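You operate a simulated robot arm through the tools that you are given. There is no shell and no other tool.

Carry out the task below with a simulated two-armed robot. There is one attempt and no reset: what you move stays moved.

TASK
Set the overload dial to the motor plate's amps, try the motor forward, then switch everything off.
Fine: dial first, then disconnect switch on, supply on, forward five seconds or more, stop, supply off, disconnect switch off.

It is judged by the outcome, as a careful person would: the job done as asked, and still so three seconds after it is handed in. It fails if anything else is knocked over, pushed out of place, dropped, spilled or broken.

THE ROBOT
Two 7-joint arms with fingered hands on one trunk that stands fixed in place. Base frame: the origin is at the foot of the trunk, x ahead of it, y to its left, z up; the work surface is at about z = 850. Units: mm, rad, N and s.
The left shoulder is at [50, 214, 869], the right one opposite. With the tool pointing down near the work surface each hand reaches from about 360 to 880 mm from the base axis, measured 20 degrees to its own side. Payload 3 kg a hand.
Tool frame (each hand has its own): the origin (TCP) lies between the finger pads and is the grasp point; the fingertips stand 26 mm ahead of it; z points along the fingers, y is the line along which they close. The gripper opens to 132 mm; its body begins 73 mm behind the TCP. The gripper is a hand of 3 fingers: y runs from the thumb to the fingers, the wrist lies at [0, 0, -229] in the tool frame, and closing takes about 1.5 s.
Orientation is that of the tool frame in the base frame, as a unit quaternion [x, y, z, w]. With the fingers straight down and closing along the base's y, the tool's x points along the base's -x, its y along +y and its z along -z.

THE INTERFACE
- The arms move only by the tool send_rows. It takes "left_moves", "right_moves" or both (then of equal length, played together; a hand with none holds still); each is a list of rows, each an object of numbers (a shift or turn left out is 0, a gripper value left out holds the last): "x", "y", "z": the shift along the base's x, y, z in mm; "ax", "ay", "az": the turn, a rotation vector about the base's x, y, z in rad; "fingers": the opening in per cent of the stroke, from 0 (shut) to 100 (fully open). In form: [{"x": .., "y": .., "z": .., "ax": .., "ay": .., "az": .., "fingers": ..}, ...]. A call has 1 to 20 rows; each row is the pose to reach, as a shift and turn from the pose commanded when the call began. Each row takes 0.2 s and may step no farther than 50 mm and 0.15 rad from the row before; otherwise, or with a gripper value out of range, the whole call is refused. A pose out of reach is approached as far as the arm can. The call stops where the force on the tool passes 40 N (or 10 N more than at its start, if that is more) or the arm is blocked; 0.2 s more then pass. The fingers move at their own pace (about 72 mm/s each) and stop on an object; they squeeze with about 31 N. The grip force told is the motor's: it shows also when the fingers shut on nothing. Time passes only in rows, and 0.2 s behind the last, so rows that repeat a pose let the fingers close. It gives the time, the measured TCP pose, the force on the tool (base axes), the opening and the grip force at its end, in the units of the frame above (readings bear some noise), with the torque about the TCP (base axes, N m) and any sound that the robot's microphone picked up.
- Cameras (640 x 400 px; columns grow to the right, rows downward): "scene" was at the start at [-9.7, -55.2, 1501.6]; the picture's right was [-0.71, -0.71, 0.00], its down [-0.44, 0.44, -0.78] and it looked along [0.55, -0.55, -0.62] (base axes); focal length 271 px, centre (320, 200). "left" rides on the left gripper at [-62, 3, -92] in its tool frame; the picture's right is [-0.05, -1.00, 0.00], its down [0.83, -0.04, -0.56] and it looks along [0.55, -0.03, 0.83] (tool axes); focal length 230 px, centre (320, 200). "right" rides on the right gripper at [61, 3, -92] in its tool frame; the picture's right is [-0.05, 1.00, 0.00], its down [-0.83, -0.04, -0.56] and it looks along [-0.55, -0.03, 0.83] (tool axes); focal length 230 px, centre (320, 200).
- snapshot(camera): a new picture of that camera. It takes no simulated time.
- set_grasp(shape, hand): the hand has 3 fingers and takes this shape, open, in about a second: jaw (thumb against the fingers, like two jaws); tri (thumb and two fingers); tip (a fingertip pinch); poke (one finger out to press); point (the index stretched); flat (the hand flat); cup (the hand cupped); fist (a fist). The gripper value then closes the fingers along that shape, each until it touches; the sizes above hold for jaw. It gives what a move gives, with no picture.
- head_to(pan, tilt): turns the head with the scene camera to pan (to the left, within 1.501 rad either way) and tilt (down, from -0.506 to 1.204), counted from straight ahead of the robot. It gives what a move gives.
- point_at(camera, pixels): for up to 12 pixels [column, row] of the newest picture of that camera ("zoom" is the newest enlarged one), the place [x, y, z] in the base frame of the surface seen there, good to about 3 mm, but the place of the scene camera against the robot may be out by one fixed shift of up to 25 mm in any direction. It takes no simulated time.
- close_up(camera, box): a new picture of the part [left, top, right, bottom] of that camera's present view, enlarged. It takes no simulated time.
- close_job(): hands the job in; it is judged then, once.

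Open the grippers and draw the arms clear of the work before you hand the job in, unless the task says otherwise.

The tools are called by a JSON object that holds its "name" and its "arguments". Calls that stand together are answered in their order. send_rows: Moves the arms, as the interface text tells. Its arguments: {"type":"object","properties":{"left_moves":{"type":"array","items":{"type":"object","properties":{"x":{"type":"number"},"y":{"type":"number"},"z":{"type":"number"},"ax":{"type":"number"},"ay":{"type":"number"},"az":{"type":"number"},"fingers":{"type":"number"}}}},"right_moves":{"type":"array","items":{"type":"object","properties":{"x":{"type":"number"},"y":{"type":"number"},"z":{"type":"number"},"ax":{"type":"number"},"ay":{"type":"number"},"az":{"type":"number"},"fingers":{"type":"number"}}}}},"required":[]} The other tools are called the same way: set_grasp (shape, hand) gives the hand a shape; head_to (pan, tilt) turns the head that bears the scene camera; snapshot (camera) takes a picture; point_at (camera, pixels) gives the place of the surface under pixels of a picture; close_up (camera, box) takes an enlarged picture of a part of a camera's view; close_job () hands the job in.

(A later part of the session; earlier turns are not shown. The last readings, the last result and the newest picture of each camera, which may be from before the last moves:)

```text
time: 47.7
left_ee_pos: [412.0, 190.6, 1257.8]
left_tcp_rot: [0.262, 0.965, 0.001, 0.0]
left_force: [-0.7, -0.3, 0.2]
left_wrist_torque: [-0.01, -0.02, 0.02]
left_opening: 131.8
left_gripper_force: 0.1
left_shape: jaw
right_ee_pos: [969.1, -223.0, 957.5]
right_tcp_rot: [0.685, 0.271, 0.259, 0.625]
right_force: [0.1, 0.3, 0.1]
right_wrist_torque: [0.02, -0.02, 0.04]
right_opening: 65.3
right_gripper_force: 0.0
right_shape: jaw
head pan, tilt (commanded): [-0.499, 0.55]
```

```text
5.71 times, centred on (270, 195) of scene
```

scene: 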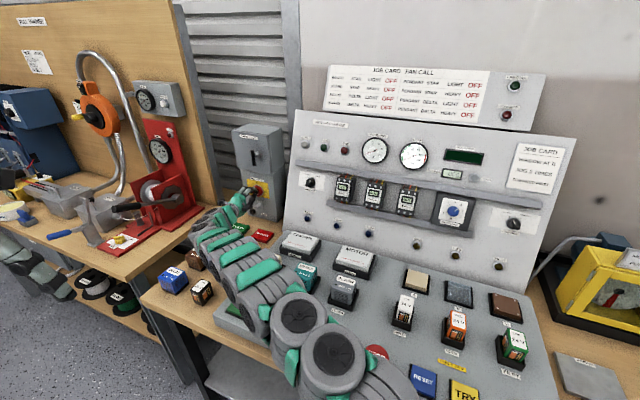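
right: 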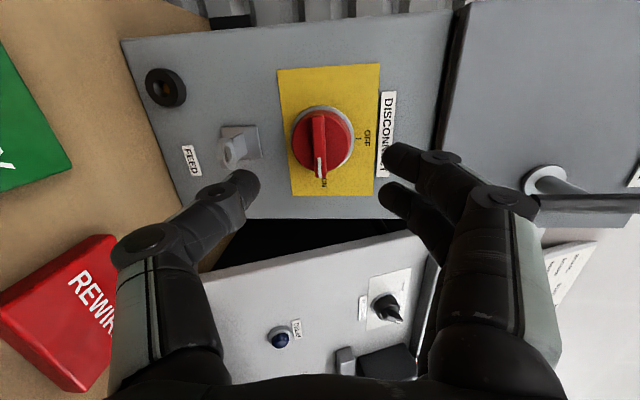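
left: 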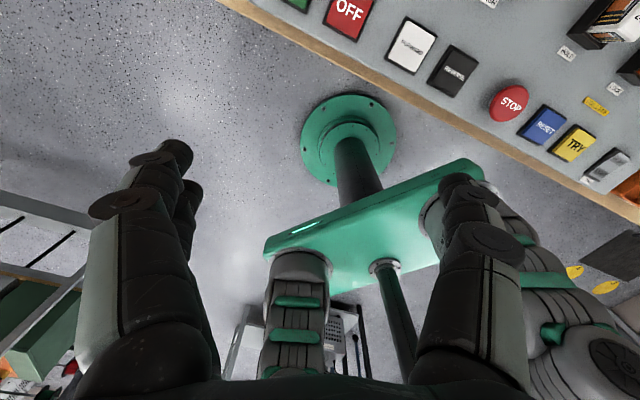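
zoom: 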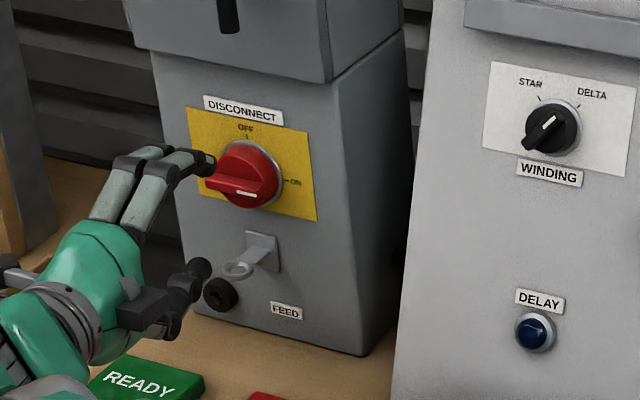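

The disconnect is at ON (bar horizontal, mark at ON). I back away further, raise the hand and unroll it to neutral.

{"name": "send_rows", "arguments": {"right_moves": [{"x": -20, "y": 21, "z": 10}, {"x": -42, "y": 43, "z": 25}, {"x": -62, "y": 55, "z": 45, "ax": -0.097, "ay": 0.1, "az": 0.012}, {"x": -80, "y": 66, "z": 65, "ax": -0.194, "ay": 0.2, "az": 0.024}, {"x": -100, "y": 78, "z": 85, "ax": -0.29, "ay": 0.3, "az": 0.036}, {"x": -115, "y": 90, "z": 100, "ax": -0.387, "ay": 0.401, "az": 0.048}, {"x": -130, "y": 100, "z": 110, "ax": -0.484, "ay": 0.501, "az": 0.06}, {"x": -145, "y": 110, "z": 120, "ax": -0.58, "ay": 0.601, "az": 0.071}, {"x": -160, "y": 115, "z": 130, "ax": -0.677, "ay": 0.702, "az": 0.083}, {"x": -170, "y": 118, "z": 135, "ax": -0.774, "ay": 0.802, "az": 0.095}, {"x": -180, "y": 120, "z": 140, "ax": -0.871, "ay": 0.902, "az": 0.107}, {"x": -185, "y": 120, "z": 145, "ax": -0.967, "ay": 1.002, "az": 0.119}, {"x": -190, "y": 120, "z": 150, "ax": -1.064, "ay": 1.103, "az": 0.131}]}}

{"name": "snapshot", "arguments": {"camera": "scene"}}

```text
time: 50.5
left_ee_pos: [413.5, 189.9, 1257.1]
left_tcp_rot: [0.262, 0.965, 0.0, 0.0]
left_force: [-0.3, 1.0, 0.5]
left_wrist_torque: [0.0, 0.0, 0.02]
left_opening: 131.8
left_gripper_force: 0.3
left_shape: jaw
right_ee_pos: [779.6, -101.7, 1108.6]
right_tcp_rot: [0.303, 0.672, -0.25, 0.628]
right_force: [0.1, 0.0, 1.6]
right_wrist_torque: [0.03, -0.02, 0.01]
right_opening: 65.4
right_gripper_force: 0.1
right_shape: jaw
head pan, tilt (commanded): [-0.499, 0.55]
```

```text
taken
```

scene: 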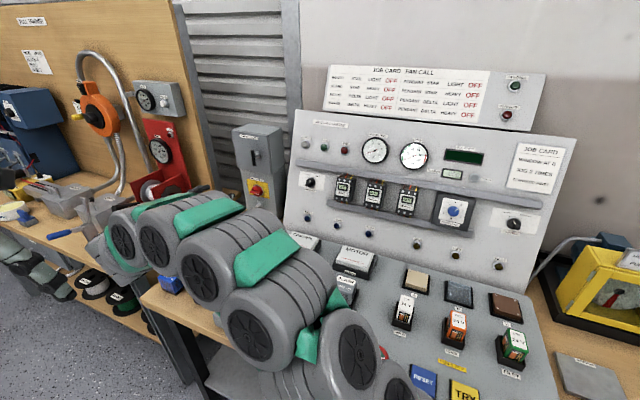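

Next I bring the right hand above the ON button (about (571,−82)) with the tool pointing down.

{"name": "send_rows", "arguments": {"right_moves": [{"x": -19, "y": 2, "z": 0, "ax": 0.097, "ay": 0.093}, {"x": -38, "y": 4, "z": 0, "ax": 0.194, "ay": 0.186}, {"x": -57, "y": 5, "z": 0, "ax": 0.291, "ay": 0.278}, {"x": -76, "y": 7, "z": 0, "ax": 0.388, "ay": 0.371}, {"x": -95, "y": 9, "z": -5, "ax": 0.485, "ay": 0.464}, {"x": -114, "y": 11, "z": -15, "ax": 0.581, "ay": 0.557}, {"x": -133, "y": 13, "z": -30, "ax": 0.678, "ay": 0.65}, {"x": -152, "y": 14, "z": -45, "ax": 0.775, "ay": 0.743}, {"x": -171, "y": 16, "z": -60, "ax": 0.872, "ay": 0.835}, {"x": -190, "y": 18, "z": -80, "ax": 0.969, "ay": 0.928}, {"x": -208.6, "y": 19.7, "z": -98.6, "ax": 1.066, "ay": 1.021}, {"x": -208.6, "y": 19.7, "z": -98.6, "ax": 1.066, "ay": 1.021}]}}

{"name": "set_grasp", "arguments": {"shape": "poke", "hand": "right"}}

{"name": "snapshot", "arguments": {"camera": "right"}}

{"name": "snapshot", "arguments": {"camera": "scene"}}

```text
time: 53.1
left_ee_pos: [413.0, 189.9, 1257.6]
left_tcp_rot: [0.262, 0.965, 0.0, -0.002]
left_force: [0.7, -0.1, -0.2]
left_wrist_torque: [0.03, -0.01, 0.0]
left_opening: 131.7
left_gripper_force: 0.0
left_shape: jaw
right_ee_pos: [527.8, -67.0, 998.4]
right_tcp_rot: [0.419, 0.908, 0.002, 0.01]
right_force: [0.2, -0.7, -1.1]
right_wrist_torque: [0.0, 0.02, 0.0]
right_opening: 65.7
right_gripper_force: 0.0
right_shape: jaw
right hand out of reach, approached as far as the arm can: row 7, 8, 9, 10, 11, 12
head pan, tilt (commanded): [-0.499, 0.55]
```

```text
time: 54.0
left_ee_pos: [413.6, 190.8, 1257.6]
left_tcp_rot: [0.263, 0.965, 0.0, 0.0]
left_force: [-0.4, 0.8, -0.2]
left_wrist_torque: [-0.01, 0.0, 0.02]
left_opening: 131.7
left_gripper_force: 0.0
left_shape: jaw
right_ee_pos: [528.0, -66.8, 1000.0]
right_tcp_rot: [0.419, 0.908, 0.0, 0.012]
right_force: [-0.2, 0.6, -0.5]
right_wrist_torque: [0.04, -0.02, 0.04]
right_opening: 0.0
right_gripper_force: 0.1
right_shape: poke
head pan, tilt (commanded): [-0.499, 0.55]
```

```text
taken
```

right: 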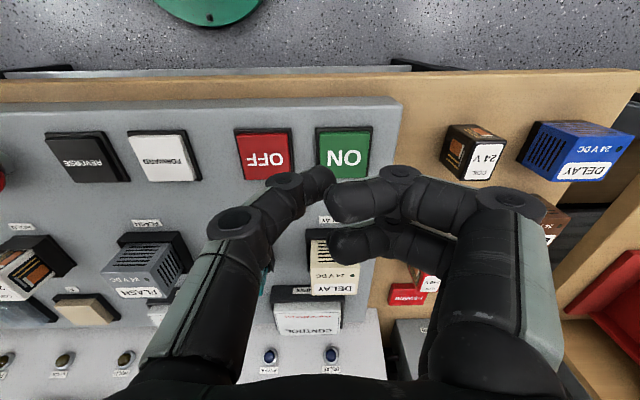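

```text
taken
```

scene: 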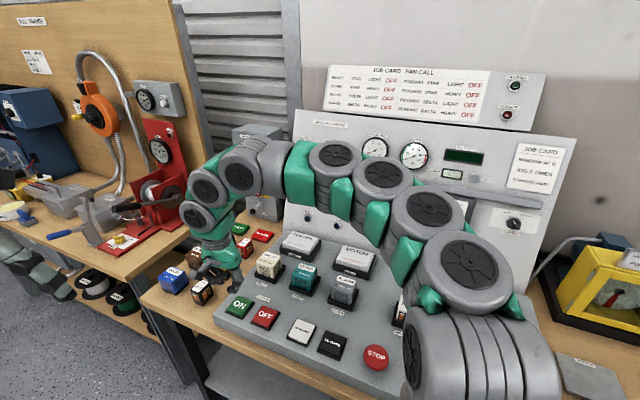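

The hand stopped at (528,−67,1000) with the poke shape taken. I zoom in on the fingertips to see which finger stands out.

{"name": "close_up", "arguments": {"camera": "right", "box": [200, 120, 480, 300]}}

{"name": "close_up", "arguments": {"camera": "scene", "box": [180, 190, 280, 310]}}

{"name": "point_at", "arguments": {"camera": "right", "pixels": [[320, 172], [335, 205], [338, 240], [343, 155], [265, 158], [305, 195], [163, 158]]}}

```text
2.22 times, centred on (340, 210) of right
```

zoom: 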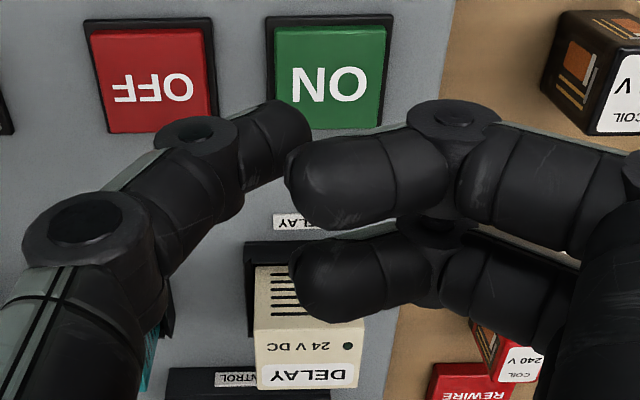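

```text
3.33 times, centred on (230, 250) of scene
```

zoom: 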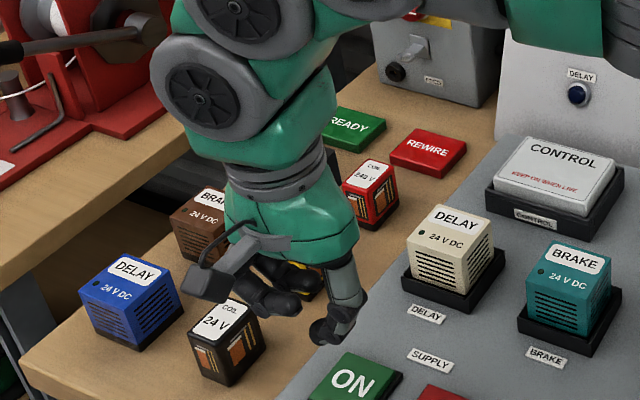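

```text
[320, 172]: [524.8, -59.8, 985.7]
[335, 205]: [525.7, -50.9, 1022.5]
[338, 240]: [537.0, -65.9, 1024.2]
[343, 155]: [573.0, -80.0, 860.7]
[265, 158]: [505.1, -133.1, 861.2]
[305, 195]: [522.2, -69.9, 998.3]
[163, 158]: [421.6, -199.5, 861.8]
```

In the poke shape the thumb stands out, its tip near the tool axis. The odd heading limits the reach, so I turn the hand to a more natural heading while moving over the ON button.

{"name": "send_rows", "arguments": {"right_moves": [{"x": 7, "y": -3, "az": 0.115}, {"x": 14, "y": -6, "az": 0.23}, {"x": 21, "y": -9, "az": 0.345}, {"x": 28, "y": -12, "az": 0.46}, {"x": 35, "y": -15, "az": 0.575}, {"x": 42, "y": -18.7, "az": 0.69}, {"x": 42, "y": -18.7, "az": 0.69}]}}

{"name": "snapshot", "arguments": {"camera": "right"}}

{"name": "snapshot", "arguments": {"camera": "scene"}}

```text
time: 55.6
left_ee_pos: [412.4, 190.6, 1258.1]
left_tcp_rot: [0.262, 0.965, 0.0, 0.0]
left_force: [-0.2, -0.7, -0.6]
left_wrist_torque: [-0.03, 0.01, 0.01]
left_opening: 131.9
left_gripper_force: 0.0
left_shape: jaw
right_ee_pos: [388.5, -2.3, 904.4]
right_tcp_rot: [0.119, 0.992, -0.003, 0.047]
right_force: [-0.2, -0.1, 0.2]
right_wrist_torque: [-0.02, 0.02, 0.03]
right_opening: 0.2
right_gripper_force: 0.1
right_shape: poke
right hand out of reach, approached as far as the arm can: row 1, 2, 3, 4, 5, 6, 7
head pan, tilt (commanded): [-0.499, 0.55]
```

```text
taken
```

right: 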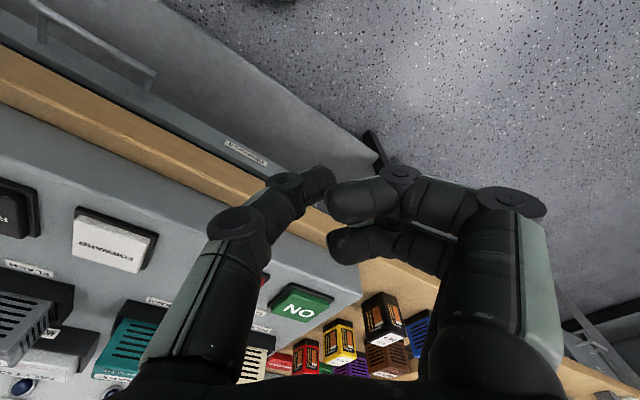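

```text
taken
```

scene: 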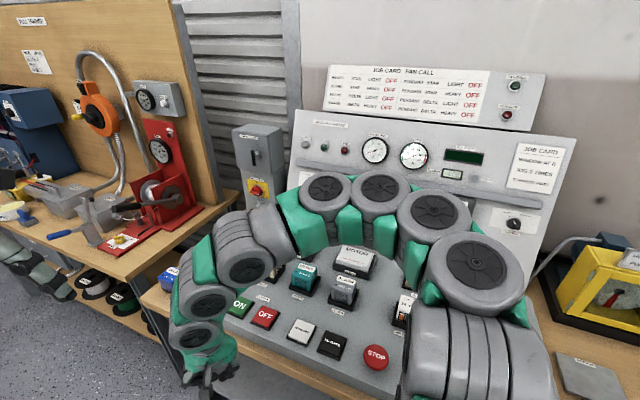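

That went wrong: the arm is folded awkwardly (wrist limit) and the hand ended at (388,−2,904), in free space in front of the bench; nothing was touched (force ≈0). I undo this step by moving back up and turning the heading back.

{"name": "send_rows", "arguments": {"right_moves": [{"z": 30}, {"x": 20, "y": -8, "z": 60, "az": -0.1}, {"x": 40, "y": -18, "z": 80, "az": -0.2}, {"x": 65, "y": -28, "z": 95, "az": -0.32}, {"x": 90, "y": -40, "z": 105, "az": -0.44}, {"x": 115, "y": -52, "z": 110, "az": -0.56}, {"x": 140, "y": -65, "z": 115, "az": -0.69}]}}

{"name": "snapshot", "arguments": {"camera": "scene"}}

```text
time: 57.2
left_ee_pos: [413.0, 190.6, 1258.2]
left_tcp_rot: [0.261, 0.965, 0.0, 0.0]
left_force: [0.3, -0.2, -0.9]
left_wrist_torque: [0.0, 0.03, 0.02]
left_opening: 131.9
left_gripper_force: 0.1
left_shape: jaw
right_ee_pos: [526.3, -61.5, 1016.0]
right_tcp_rot: [0.448, 0.893, -0.018, 0.042]
right_force: [0.2, -0.2, 0.3]
right_wrist_torque: [-0.01, 0.03, 0.01]
right_opening: 0.0
right_gripper_force: 0.0
right_shape: poke
right hand out of reach, approached as far as the arm can: row 1, 2
head pan, tilt (commanded): [-0.499, 0.55]
```

```text
taken
```

scene: 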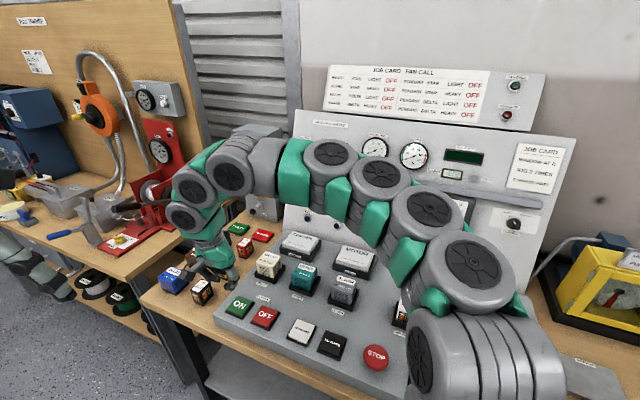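

It is back above the ON area and reachable again. I retrace the earlier path: tilt the hand level again while moving out to (780,−100,1108).

{"name": "send_rows", "arguments": {"right_moves": [{"x": 12, "y": -2, "z": 15, "ax": -0.09, "ay": -0.086}, {"x": 30, "y": -4, "z": 30, "ax": -0.18, "ay": -0.172}, {"x": 50, "y": -6, "z": 45, "ax": -0.27, "ay": -0.258}, {"x": 72, "y": -9, "z": 58, "ax": -0.36, "ay": -0.345}, {"x": 95, "y": -12, "z": 70, "ax": -0.45, "ay": -0.431}, {"x": 118, "y": -15, "z": 80, "ax": -0.54, "ay": -0.517}, {"x": 141, "y": -18, "z": 86, "ax": -0.63, "ay": -0.603}, {"x": 164, "y": -22, "z": 90, "ax": -0.72, "ay": -0.69}, {"x": 187, "y": -26, "z": 92, "ax": -0.81, "ay": -0.776}, {"x": 210, "y": -30, "z": 92, "ax": -0.9, "ay": -0.862}, {"x": 232, "y": -35, "z": 92, "ax": -0.99, "ay": -0.948}, {"x": 254, "y": -40, "z": 92, "ax": -1.066, "ay": -1.021}]}}

{"name": "snapshot", "arguments": {"camera": "scene"}}

{"name": "snapshot", "arguments": {"camera": "right"}}

```text
time: 59.8
left_ee_pos: [413.1, 191.0, 1257.4]
left_tcp_rot: [0.262, 0.965, 0.0, 0.0]
left_force: [0.8, -0.5, -1.3]
left_wrist_torque: [0.02, 0.03, 0.02]
left_opening: 131.9
left_gripper_force: 0.0
left_shape: jaw
right_ee_pos: [780.6, -98.6, 1104.0]
right_tcp_rot: [0.318, 0.632, -0.24, 0.665]
right_force: [0.6, 1.3, 1.4]
right_wrist_torque: [0.03, 0.01, -0.03]
right_opening: 0.1
right_gripper_force: 0.1
right_shape: poke
head pan, tilt (commanded): [-0.499, 0.55]
```

```text
taken
```

scene: 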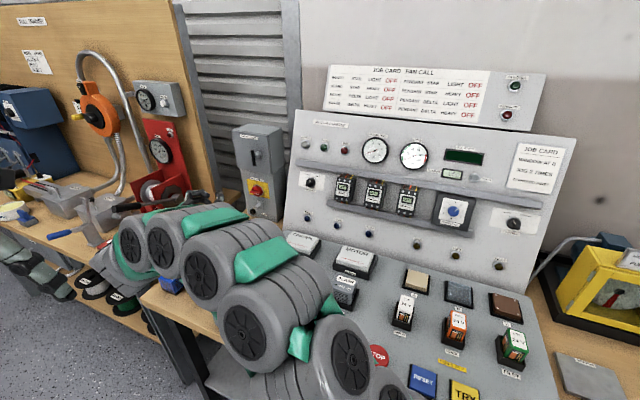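

```text
taken
```

right: 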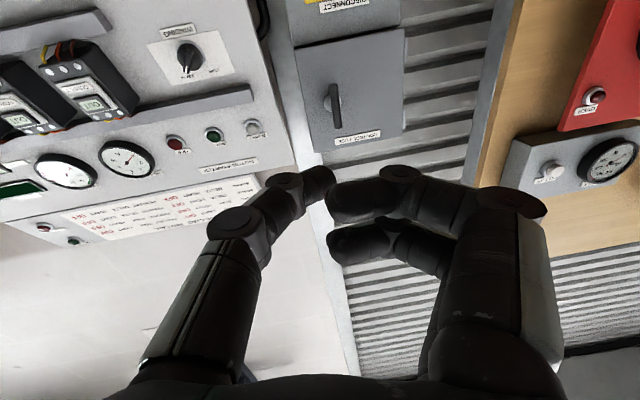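

The posture matches the earlier one and everything on the bench is undisturbed. I retrace further along the board to the right, then I'll bring the arm back to its initial posture.

{"name": "send_rows", "arguments": {"right_moves": [{"x": -15, "y": -45}, {"x": -30, "y": -90}, {"x": -45, "y": -135}, {"x": -60, "y": -180}, {"x": -80, "y": -225}, {"x": -105, "y": -265, "ax": 0.04, "ay": 0.04}, {"x": -135, "y": -300, "z": 5, "ax": 0.09, "ay": 0.085}, {"x": -165, "y": -335, "z": 10, "ax": 0.14, "ay": 0.13}, {"x": -200, "y": -365, "z": 15, "ax": 0.19, "ay": 0.18}, {"x": -235, "y": -395, "z": 20, "ax": 0.24, "ay": 0.22}, {"x": -265, "y": -425, "z": 20, "ax": 0.24, "ay": 0.22}, {"x": -295, "y": -455, "z": 20, "ax": 0.24, "ay": 0.22}, {"x": -315, "y": -480, "z": 20, "ax": 0.24, "ay": 0.22}]}}

{"name": "snapshot", "arguments": {"camera": "scene"}}

```text
time: 62.6
left_ee_pos: [413.1, 190.6, 1258.6]
left_tcp_rot: [0.262, 0.965, -0.001, 0.0]
left_force: [-0.3, 0.1, -0.3]
left_wrist_torque: [-0.01, -0.01, 0.01]
left_opening: 131.8
left_gripper_force: 0.1
left_shape: jaw
right_ee_pos: [479.8, -588.6, 1142.7]
right_tcp_rot: [0.37, 0.727, -0.197, 0.544]
right_force: [-1.0, -0.2, 0.5]
right_wrist_torque: [0.02, 0.02, -0.04]
right_opening: 0.0
right_gripper_force: 0.1
right_shape: poke
right hand out of reach, approached as far as the arm can: row 11, 12, 13
head pan, tilt (commanded): [-0.499, 0.55]
```

```text
taken
```

scene: 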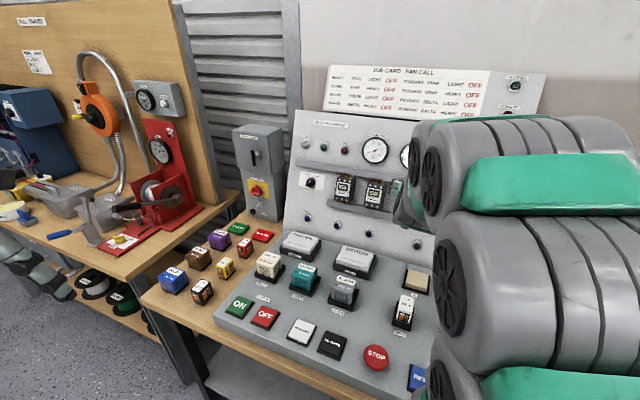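

The right arm is on the right side again and the button panel is clear. I tilt the right hand down while drawing it back toward its starting region.

{"name": "send_rows", "arguments": {"right_moves": [{"x": -8, "y": 20, "z": 8, "ax": 0.09, "ay": 0.085}, {"x": -16, "y": 40, "z": 16, "ax": 0.18, "ay": 0.17}, {"x": -25, "y": 60, "z": 24, "ax": 0.27, "ay": 0.26}, {"x": -34, "y": 80, "z": 30, "ax": 0.36, "ay": 0.345}, {"x": -44, "y": 100, "z": 36, "ax": 0.45, "ay": 0.43}]}}

{"name": "snapshot", "arguments": {"camera": "scene"}}

```text
time: 63.8
left_ee_pos: [413.1, 190.6, 1257.1]
left_tcp_rot: [0.262, 0.965, 0.0, 0.001]
left_force: [0.7, 0.2, 0.5]
left_wrist_torque: [0.01, 0.0, -0.01]
left_opening: 131.8
left_gripper_force: 0.1
left_shape: jaw
right_ee_pos: [435.8, -488.0, 1176.0]
right_tcp_rot: [0.431, 0.85, -0.104, 0.285]
right_force: [-0.1, 0.2, 0.2]
right_wrist_torque: [0.01, 0.04, 0.0]
right_opening: 0.0
right_gripper_force: 0.0
right_shape: poke
head pan, tilt (commanded): [-0.499, 0.55]
```

```text
taken
```

scene: 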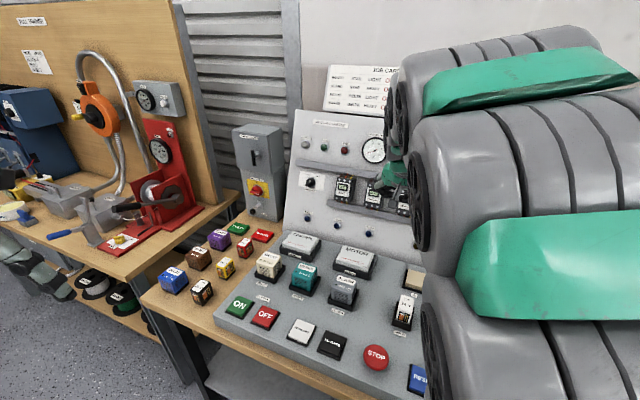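

No reach problem. I continue tilting until the tool points down, coming near the start pose.

{"name": "send_rows", "arguments": {"right_moves": [{"x": -11, "y": 20, "z": 1, "ax": 0.09, "ay": 0.084}, {"x": -22, "y": 40, "z": 2, "ax": 0.18, "ay": 0.168}, {"x": -33, "y": 60, "z": 3, "ax": 0.27, "ay": 0.252}, {"x": -44, "y": 80, "z": 4, "ax": 0.36, "ay": 0.336}, {"x": -56, "y": 100, "z": 4, "ax": 0.45, "ay": 0.42}, {"x": -56, "y": 100, "z": 4, "ax": 0.45, "ay": 0.42}]}}

{"name": "snapshot", "arguments": {"camera": "scene"}}

{"name": "snapshot", "arguments": {"camera": "right"}}

```text
time: 65.2
left_ee_pos: [412.8, 190.4, 1257.6]
left_tcp_rot: [0.262, 0.965, 0.0, -0.001]
left_force: [0.7, 0.1, -0.5]
left_wrist_torque: [-0.01, 0.0, 0.03]
left_opening: 132.1
left_gripper_force: 0.1
left_shape: jaw
right_ee_pos: [377.6, -387.3, 1180.4]
right_tcp_rot: [0.452, 0.892, 0.001, 0.001]
right_force: [0.1, -0.2, -0.2]
right_wrist_torque: [-0.02, 0.01, -0.01]
right_opening: 0.0
right_gripper_force: 0.1
right_shape: poke
head pan, tilt (commanded): [-0.499, 0.55]
```

```text
taken
```

scene: 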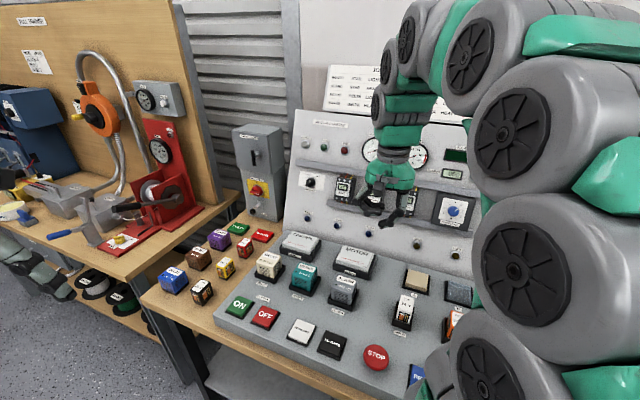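

```text
taken
```

right: 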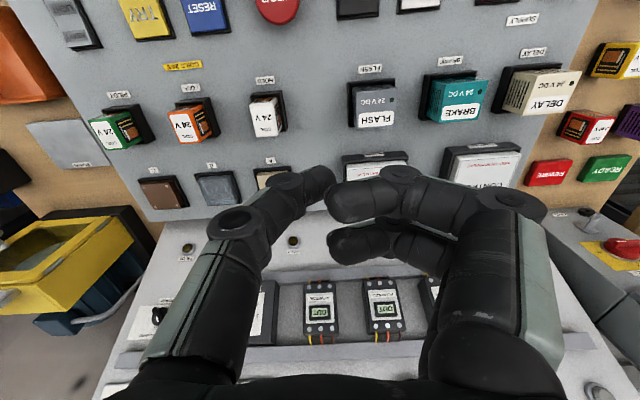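

The right arm is back in a start-like posture, tool down. I move it over the FORWARD button area at z≈1000 to test the reach in this posture.

{"name": "send_rows", "arguments": {"right_moves": [{"x": 6, "y": 30, "z": -25, "az": 0.07}, {"x": 12, "y": 60, "z": -55, "az": 0.14}, {"x": 18, "y": 90, "z": -85, "az": 0.21}, {"x": 24, "y": 120, "z": -115, "az": 0.28}, {"x": 30, "y": 150, "z": -145, "az": 0.35}, {"x": 36, "y": 182, "z": -170, "az": 0.42}]}}

{"name": "snapshot", "arguments": {"camera": "scene"}}

{"name": "snapshot", "arguments": {"camera": "right"}}

```text
time: 66.6
left_ee_pos: [413.7, 190.1, 1258.7]
left_tcp_rot: [0.262, 0.965, -0.001, 0.0]
left_force: [0.2, 0.4, 1.0]
left_wrist_torque: [0.03, -0.04, 0.0]
left_opening: 131.8
left_gripper_force: 0.0
left_shape: jaw
right_ee_pos: [417.4, -204.8, 1010.6]
right_tcp_rot: [0.256, 0.967, 0.0, 0.002]
right_force: [0.1, 0.9, -0.2]
right_wrist_torque: [0.0, -0.02, -0.03]
right_opening: 0.2
right_gripper_force: 0.0
right_shape: poke
head pan, tilt (commanded): [-0.499, 0.55]
```

```text
taken
```

scene: 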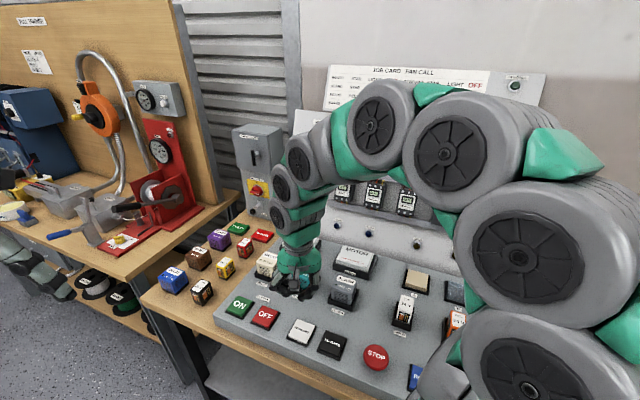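

```text
taken
```

right: 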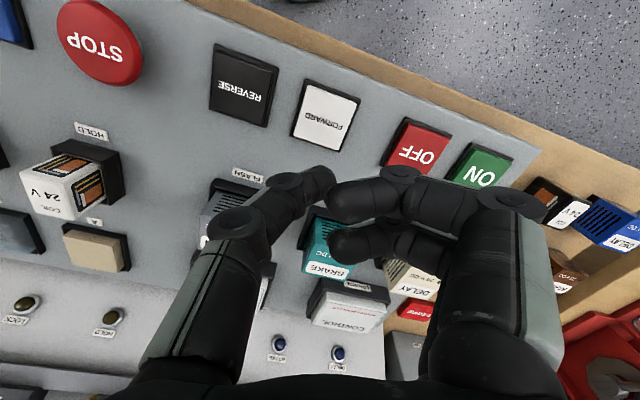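

FORWARD is straight below the hand at (326,115). I measure the button centres from this view and then shift over ON.

{"name": "point_at", "arguments": {"camera": "right", "pixels": [[480, 166], [418, 145], [326, 115], [245, 85], [100, 42], [329, 178], [300, 180], [320, 175]]}}

{"name": "send_rows", "arguments": {"right_moves": [{"x": 25, "y": 20, "z": -3}, {"x": 50, "y": 40, "z": -6, "az": 0.05}, {"x": 75, "y": 60, "z": -10, "az": 0.1}, {"x": 100, "y": 80, "z": -15, "az": 0.15}, {"x": 125, "y": 100, "z": -20, "az": 0.2}, {"x": 150, "y": 119, "z": -30, "az": 0.2}]}}

{"name": "snapshot", "arguments": {"camera": "right"}}

```text
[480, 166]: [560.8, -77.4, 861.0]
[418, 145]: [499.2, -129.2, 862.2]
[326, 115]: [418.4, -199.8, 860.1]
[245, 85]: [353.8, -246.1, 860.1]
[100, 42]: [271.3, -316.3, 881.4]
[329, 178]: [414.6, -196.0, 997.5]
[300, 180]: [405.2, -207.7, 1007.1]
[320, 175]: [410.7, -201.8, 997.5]
```

```text
time: 68.0
left_ee_pos: [412.9, 190.0, 1257.9]
left_tcp_rot: [0.263, 0.965, 0.0, 0.0]
left_force: [0.8, -0.4, -0.6]
left_wrist_torque: [-0.01, 0.01, -0.04]
left_opening: 132.0
left_gripper_force: 0.0
left_shape: jaw
right_ee_pos: [566.6, -87.7, 980.5]
right_tcp_rot: [0.157, 0.988, 0.0, 0.003]
right_force: [0.3, 0.1, -0.7]
right_wrist_torque: [-0.05, -0.02, -0.02]
right_opening: 0.1
right_gripper_force: 0.1
right_shape: poke
head pan, tilt (commanded): [-0.499, 0.55]
```

```text
taken
```

right: 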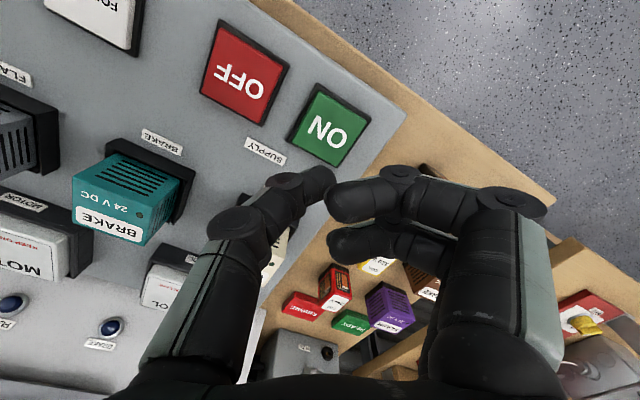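

The hand is above ON (button at (328,126), tool axis at (320,125)). I descend to just above it, then press slowly in 2 mm steps.

{"name": "send_rows", "arguments": {"right_moves": [{"z": -20, "x": 1.5, "y": 1}, {"z": -40, "x": 3, "y": 2}, {"z": -60, "x": 3, "y": 2}, {"z": -75, "x": 3, "y": 2}, {"z": -85, "x": 3, "y": 2}]}}

{"name": "snapshot", "arguments": {"camera": "right"}}

{"name": "close_up", "arguments": {"camera": "scene", "box": [180, 220, 320, 340]}}

```text
time: 69.2
left_ee_pos: [411.8, 190.4, 1257.0]
left_tcp_rot: [0.262, 0.965, 0.0, 0.0]
left_force: [1.0, -0.6, -0.1]
left_wrist_torque: [0.0, 0.0, -0.03]
left_opening: 132.0
left_gripper_force: 0.0
left_shape: jaw
right_ee_pos: [570.7, -85.8, 896.6]
right_tcp_rot: [0.159, 0.987, 0.001, 0.003]
right_force: [0.6, 0.3, -0.6]
right_wrist_torque: [0.0, -0.01, 0.02]
right_opening: 0.0
right_gripper_force: 0.1
right_shape: poke
head pan, tilt (commanded): [-0.499, 0.55]
```

```text
taken
```

right: 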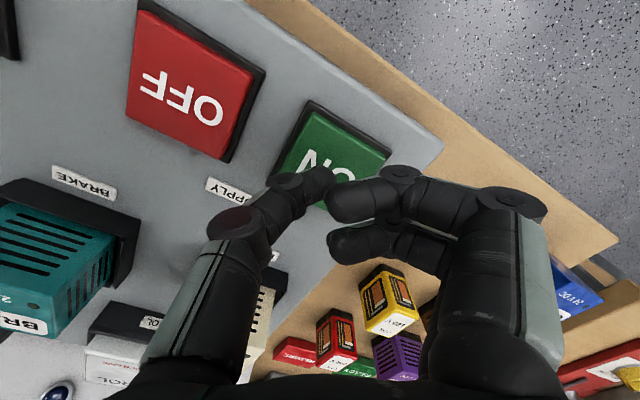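

```text
3.33 times, centred on (250, 280) of scene
```

zoom: 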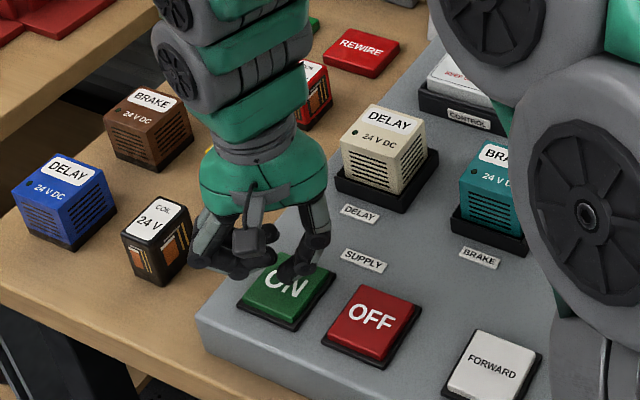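

The thumb tip is slightly towards the back of the ON button. I zoom to fix the offset.

{"name": "close_up", "arguments": {"camera": "right", "box": [260, 90, 400, 250]}}

{"name": "point_at", "arguments": {"camera": "right", "pixels": [[310, 115], [385, 155], [320, 195], [335, 175], [326, 170], [318, 172], [330, 180], [340, 172]]}}

```text
2.50 times, centred on (330, 170) of right
```

zoom: 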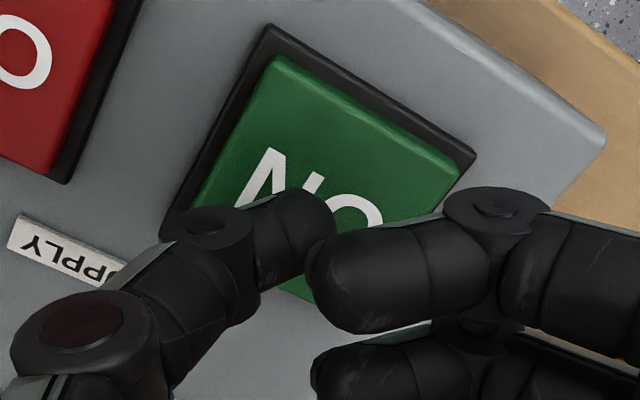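

```text
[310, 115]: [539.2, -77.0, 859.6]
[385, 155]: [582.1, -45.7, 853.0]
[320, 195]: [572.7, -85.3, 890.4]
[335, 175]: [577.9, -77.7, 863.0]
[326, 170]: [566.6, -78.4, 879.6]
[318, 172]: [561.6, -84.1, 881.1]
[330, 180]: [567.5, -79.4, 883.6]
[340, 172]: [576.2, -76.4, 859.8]
```

The thumb tip is at about (567,−80), some 9 mm above the button and within 7 mm of its centre. I shift 5 mm and press down slowly.

{"name": "send_rows", "arguments": {"right_moves": [{"y": 5, "z": -2}, {"y": 5, "z": -4}, {"y": 5, "z": -6}, {"y": 5, "z": -8}, {"y": 5, "z": -10}, {"y": 5, "z": -12}, {"y": 5, "z": -14}, {"y": 5, "z": -16}]}}

{"name": "snapshot", "arguments": {"camera": "scene"}}

```text
time: 71.0
left_ee_pos: [413.4, 190.0, 1258.5]
left_tcp_rot: [0.263, 0.965, 0.0, 0.0]
left_force: [1.0, 0.2, 0.5]
left_wrist_torque: [-0.01, -0.03, 0.02]
left_opening: 131.8
left_gripper_force: 0.0
left_shape: jaw
right_ee_pos: [568.5, -80.3, 881.0]
right_tcp_rot: [0.158, 0.987, 0.001, 0.002]
right_force: [-4.1, -4.5, 24.9]
right_wrist_torque: [-0.06, 0.14, 0.0]
right_opening: 0.0
right_gripper_force: 0.0
right_shape: poke
head pan, tilt (commanded): [-0.499, 0.55]
heard: click
```

```text
taken
```

scene: 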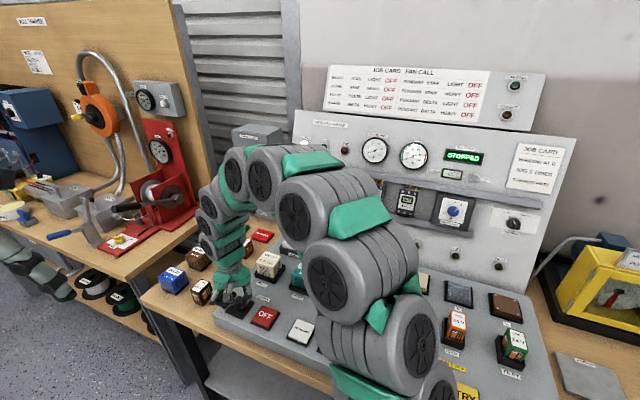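

A click was heard and the ROTATION display lit up with "STOPPED", so the supply is on. I lift the hand and check the lamps on the board.

{"name": "send_rows", "arguments": {"right_moves": [{"z": 20}, {"z": 45}, {"z": 80}, {"x": -25, "y": -22, "z": 90, "az": -0.04}, {"x": -50, "y": -44, "z": 90, "az": -0.08}, {"x": -75, "y": -66, "z": 90, "az": -0.12}, {"x": -100, "y": -88, "z": 90, "az": -0.16}, {"x": -125, "y": -110, "z": 90, "az": -0.2}, {"x": -149, "y": -129, "z": 90, "az": -0.2}]}}

{"name": "snapshot", "arguments": {"camera": "right"}}

{"name": "snapshot", "arguments": {"camera": "scene"}}

{"name": "close_up", "arguments": {"camera": "scene", "box": [280, 100, 560, 280]}}

```text
time: 73.0
left_ee_pos: [413.7, 191.2, 1258.2]
left_tcp_rot: [0.262, 0.965, 0.0, 0.0]
left_force: [-0.5, 0.8, -0.2]
left_wrist_torque: [-0.02, -0.01, 0.02]
left_opening: 131.9
left_gripper_force: 0.0
left_shape: jaw
right_ee_pos: [419.4, -209.4, 970.4]
right_tcp_rot: [0.256, 0.967, 0.001, 0.002]
right_force: [-0.5, -0.4, -0.3]
right_wrist_torque: [-0.02, 0.04, -0.02]
right_opening: 0.2
right_gripper_force: 0.0
right_shape: poke
head pan, tilt (commanded): [-0.499, 0.55]
```

```text
taken
```

right: 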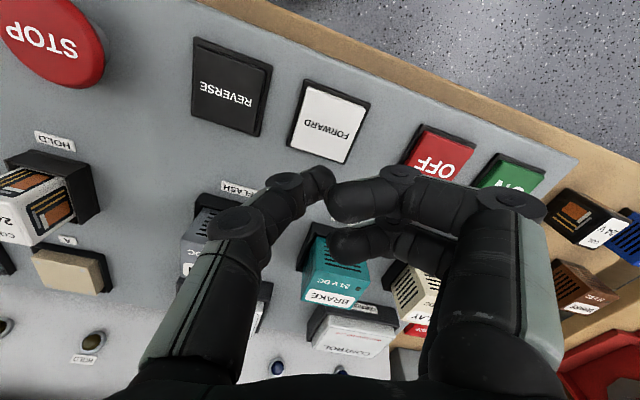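

```text
taken
```

scene: 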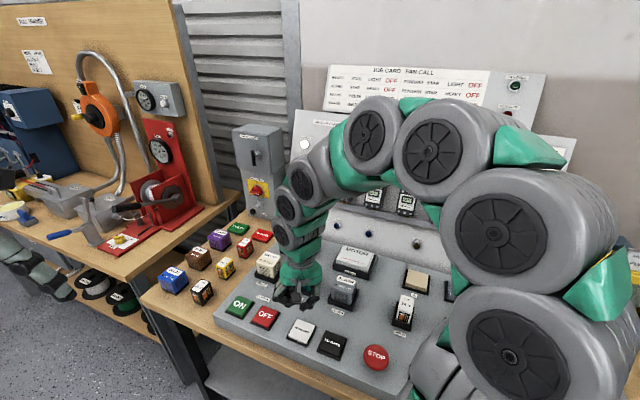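

```text
2.22 times, centred on (420, 190) of scene
```

zoom: 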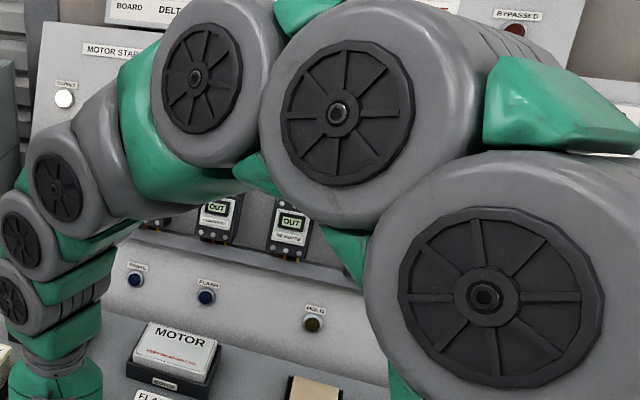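

The SUPPLY lamp is lit. FORWARD (at (328,121)) is aligned with the thumb tip, so I descend and press it.

{"name": "send_rows", "arguments": {"right_moves": [{"z": -25}, {"z": -50}, {"z": -70}, {"z": -78}, {"z": -80}, {"z": -82}, {"z": -84}, {"z": -86}, {"z": -88}, {"z": -90}]}}

{"name": "snapshot", "arguments": {"camera": "scene"}}

```text
time: 75.2
left_ee_pos: [413.9, 189.4, 1257.5]
left_tcp_rot: [0.261, 0.965, 0.0, 0.0]
left_force: [-0.7, 0.3, -0.9]
left_wrist_torque: [0.01, -0.01, 0.0]
left_opening: 131.8
left_gripper_force: 0.0
left_shape: jaw
right_ee_pos: [419.4, -208.9, 881.0]
right_tcp_rot: [0.256, 0.967, 0.0, 0.003]
right_force: [-3.9, -4.9, 25.8]
right_wrist_torque: [-0.08, 0.1, 0.01]
right_opening: 0.1
right_gripper_force: 0.0
right_shape: poke
head pan, tilt (commanded): [-0.499, 0.55]
heard: click
```

```text
taken
```

scene: 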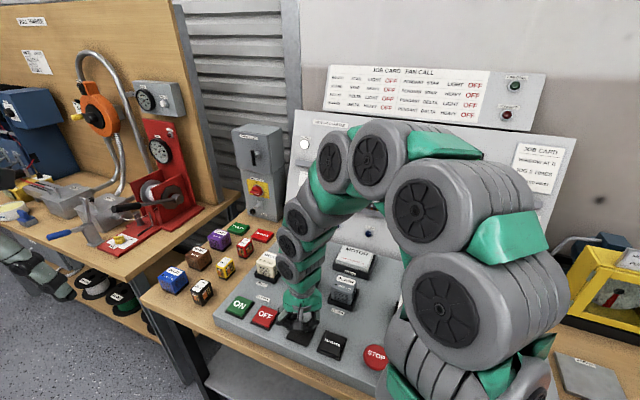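

A click was heard. While holding the button, I look for the motor's state on the lamps and motor guard.

{"name": "close_up", "arguments": {"camera": "scene", "box": [285, 110, 385, 200]}}

{"name": "close_up", "arguments": {"camera": "scene", "box": [500, 60, 640, 340]}}

{"name": "snapshot", "arguments": {"camera": "right"}}

```text
4.44 times, centred on (335, 155) of scene
```

zoom: 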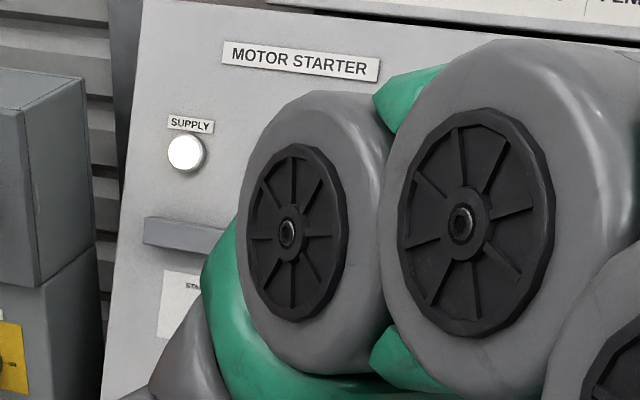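

```text
1.43 times, centred on (570, 200) of scene
```

zoom: 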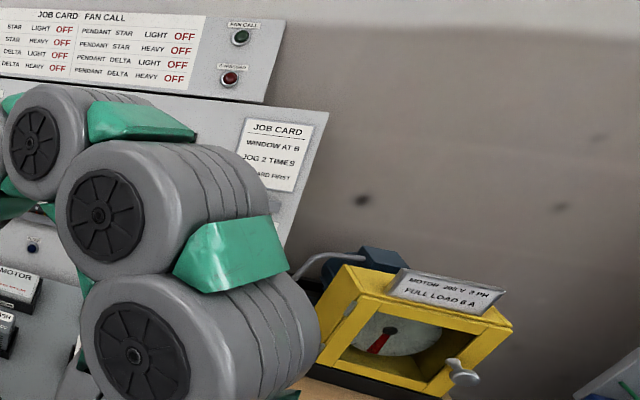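

```text
taken
```

right: 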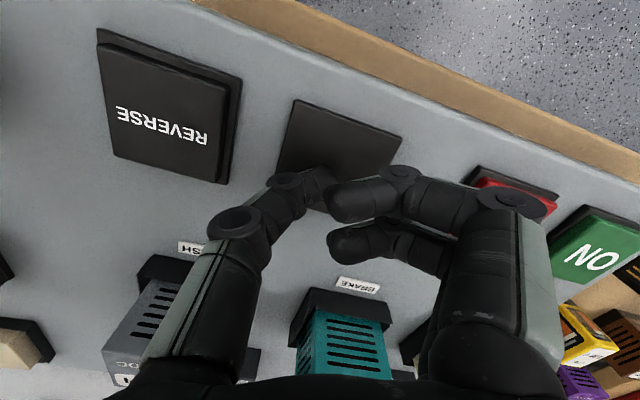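

The motor's disc with its red pointer is visible in the guard at about (595,300). I let a short time pass, still holding, and compare the pointer.

{"name": "send_rows", "arguments": {"right_moves": [{"z": 0}, {"z": 0}]}}

{"name": "close_up", "arguments": {"camera": "scene", "box": [560, 240, 640, 320]}}

{"name": "send_rows", "arguments": {"right_moves": [{"z": 0}]}}

{"name": "close_up", "arguments": {"camera": "scene", "box": [560, 240, 640, 320]}}

```text
time: 75.8
left_ee_pos: [412.6, 190.0, 1258.1]
left_tcp_rot: [0.262, 0.965, 0.0, 0.0]
left_force: [1.2, 1.1, -0.3]
left_wrist_torque: [0.01, 0.06, -0.05]
left_opening: 132.1
left_gripper_force: 0.0
left_shape: jaw
right_ee_pos: [418.2, -208.9, 880.3]
right_tcp_rot: [0.257, 0.967, 0.001, 0.003]
right_force: [-1.1, -8.3, 25.4]
right_wrist_torque: [-0.14, 0.04, -0.03]
right_opening: 0.0
right_gripper_force: 0.0
right_shape: poke
head pan, tilt (commanded): [-0.499, 0.55]
```

```text
5.00 times, centred on (600, 280) of scene
```

zoom: 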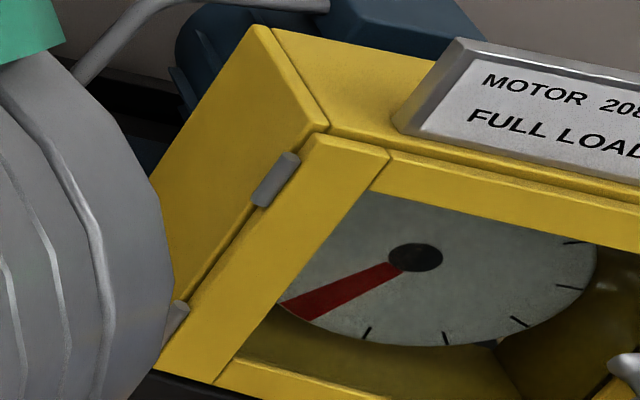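

```text
time: 76.2
left_ee_pos: [412.4, 190.2, 1258.0]
left_tcp_rot: [0.262, 0.965, 0.0, -0.001]
left_force: [-0.2, 1.7, -0.4]
left_wrist_torque: [0.03, 0.01, -0.01]
left_opening: 132.0
left_gripper_force: 0.1
left_shape: jaw
right_ee_pos: [420.8, -209.7, 881.6]
right_tcp_rot: [0.256, 0.967, 0.001, 0.003]
right_force: [-0.7, -8.4, 26.1]
right_wrist_torque: [-0.12, 0.01, 0.05]
right_opening: 0.2
right_gripper_force: 0.1
right_shape: poke
head pan, tilt (commanded): [-0.499, 0.55]
```

```text
5.00 times, centred on (600, 280) of scene
```

zoom: 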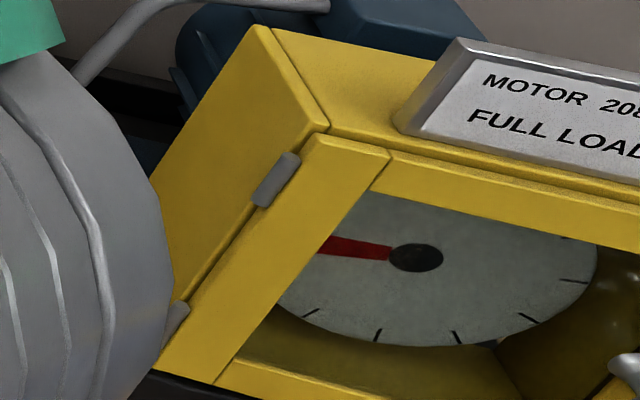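

The red pointer moves, so the motor is running. I keep holding FORWARD for over five seconds so the run is long enough in any case.

{"name": "send_rows", "arguments": {"right_moves": [{"z": 0}, {"z": 0}, {"z": 0}, {"z": 0}, {"z": 0}, {"z": 0}, {"z": 0}, {"z": 0}, {"z": 0}, {"z": 0}, {"z": 0}, {"z": 0}, {"z": 0}, {"z": 0}, {"z": 0}, {"z": 0}, {"z": 0}, {"z": 0}, {"z": 0}, {"z": 0}]}}

{"name": "send_rows", "arguments": {"right_moves": [{"z": 0}, {"z": 0}, {"z": 0}, {"z": 0}, {"z": 0}]}}

{"name": "send_rows", "arguments": {"right_moves": [{"z": 20}, {"z": 50}, {"z": 80}]}}

{"name": "snapshot", "arguments": {"camera": "scene"}}

{"name": "snapshot", "arguments": {"camera": "right"}}

```text
time: 80.4
left_ee_pos: [412.8, 190.9, 1258.1]
left_tcp_rot: [0.263, 0.965, 0.0, 0.0]
left_force: [0.2, -0.4, 0.4]
left_wrist_torque: [-0.02, -0.04, -0.01]
left_opening: 131.9
left_gripper_force: 0.1
left_shape: jaw
right_ee_pos: [419.3, -207.8, 881.2]
right_tcp_rot: [0.256, 0.967, 0.002, 0.002]
right_force: [0.8, -8.1, 26.1]
right_wrist_torque: [-0.11, -0.02, 0.0]
right_opening: 0.0
right_gripper_force: 0.1
right_shape: poke
head pan, tilt (commanded): [-0.499, 0.55]
```

```text
time: 81.6
left_ee_pos: [412.4, 190.3, 1258.1]
left_tcp_rot: [0.262, 0.965, 0.0, 0.0]
left_force: [-0.2, 0.0, 0.0]
left_wrist_torque: [0.0, 0.02, 0.02]
left_opening: 131.8
left_gripper_force: 0.1
left_shape: jaw
right_ee_pos: [420.3, -209.3, 881.2]
right_tcp_rot: [0.256, 0.967, 0.001, 0.002]
right_force: [1.7, -8.2, 25.9]
right_wrist_torque: [-0.1, -0.05, -0.01]
right_opening: 0.3
right_gripper_force: 0.0
right_shape: poke
head pan, tilt (commanded): [-0.499, 0.55]
```

```text
time: 82.4
left_ee_pos: [412.8, 191.0, 1257.2]
left_tcp_rot: [0.262, 0.965, -0.001, 0.0]
left_force: [-0.5, 0.4, -0.3]
left_wrist_torque: [0.03, 0.01, 0.02]
left_opening: 131.9
left_gripper_force: 0.1
left_shape: jaw
right_ee_pos: [419.5, -207.6, 962.1]
right_tcp_rot: [0.256, 0.967, 0.002, 0.002]
right_force: [0.0, 0.1, -0.4]
right_wrist_torque: [-0.04, 0.02, 0.04]
right_opening: 0.1
right_gripper_force: 0.1
right_shape: poke
head pan, tilt (commanded): [-0.499, 0.55]
```

```text
taken
```

scene: 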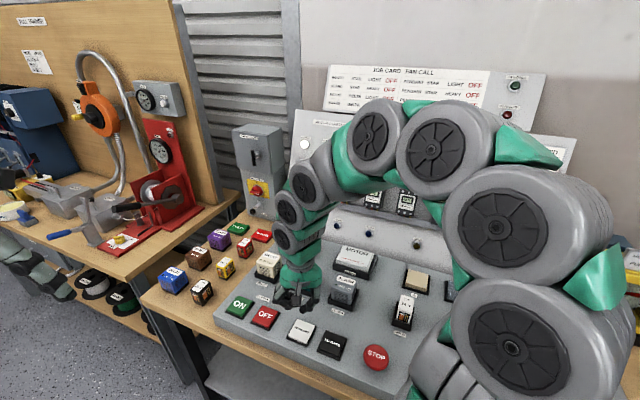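

```text
taken
```

right: 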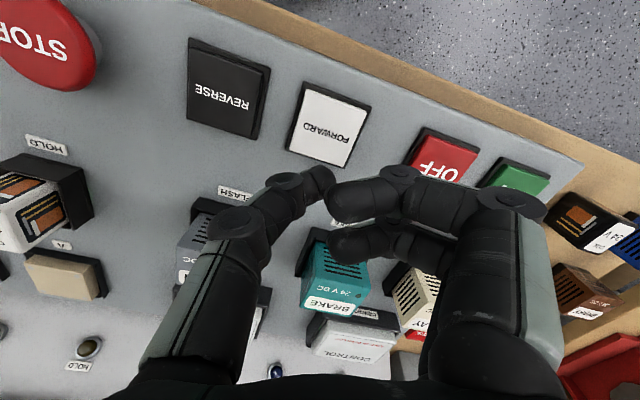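

I check the contactor indicator now that the button is released, before moving to STOP.

{"name": "close_up", "arguments": {"camera": "scene", "box": [320, 170, 440, 260]}}

{"name": "send_rows", "arguments": {"right_moves": [{"x": -25, "y": -20, "z": 20, "az": -0.06}, {"x": -50, "y": -40, "z": 25, "az": -0.12}, {"x": -75, "y": -60, "z": 25, "az": -0.18}, {"x": -100, "y": -82, "z": 25, "az": -0.24}, {"x": -125, "y": -104, "z": 25, "az": -0.3}, {"x": -142, "y": -118, "z": 25, "az": -0.3}]}}

{"name": "snapshot", "arguments": {"camera": "right"}}

{"name": "snapshot", "arguments": {"camera": "scene"}}

```text
4.44 times, centred on (380, 215) of scene
```

zoom: 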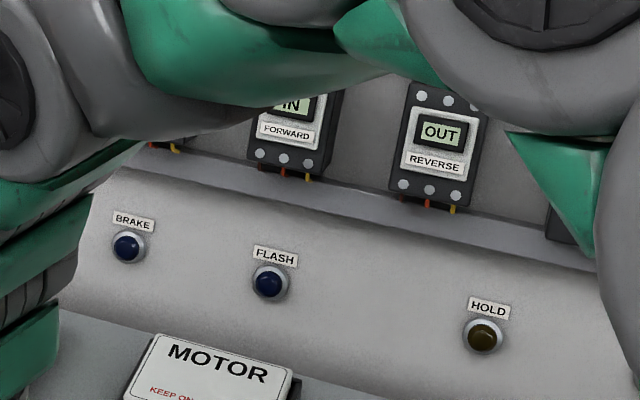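

```text
time: 83.8
left_ee_pos: [413.9, 189.7, 1258.5]
left_tcp_rot: [0.263, 0.965, 0.0, 0.0]
left_force: [-0.6, -0.4, 0.0]
left_wrist_torque: [-0.01, -0.02, 0.0]
left_opening: 132.0
left_gripper_force: 0.1
left_shape: jaw
right_ee_pos: [278.0, -327.3, 984.9]
right_tcp_rot: [0.398, 0.917, 0.0, 0.003]
right_force: [-0.3, 0.0, 0.0]
right_wrist_torque: [-0.03, 0.04, 0.02]
right_opening: 0.0
right_gripper_force: 0.1
right_shape: poke
head pan, tilt (commanded): [-0.499, 0.55]
```

```text
taken
```

right: 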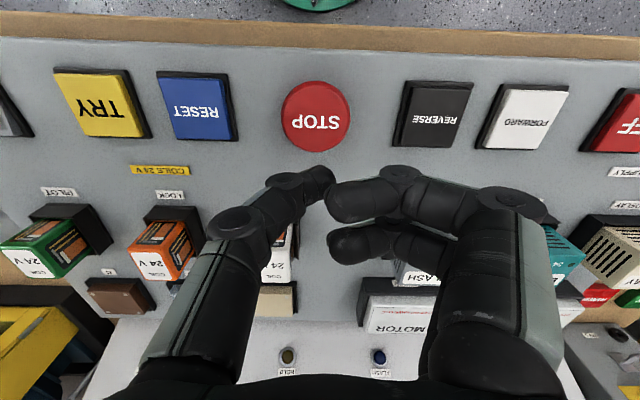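

```text
taken
```

scene: 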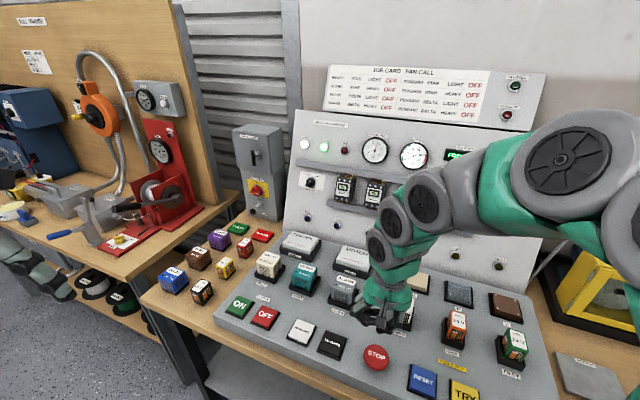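

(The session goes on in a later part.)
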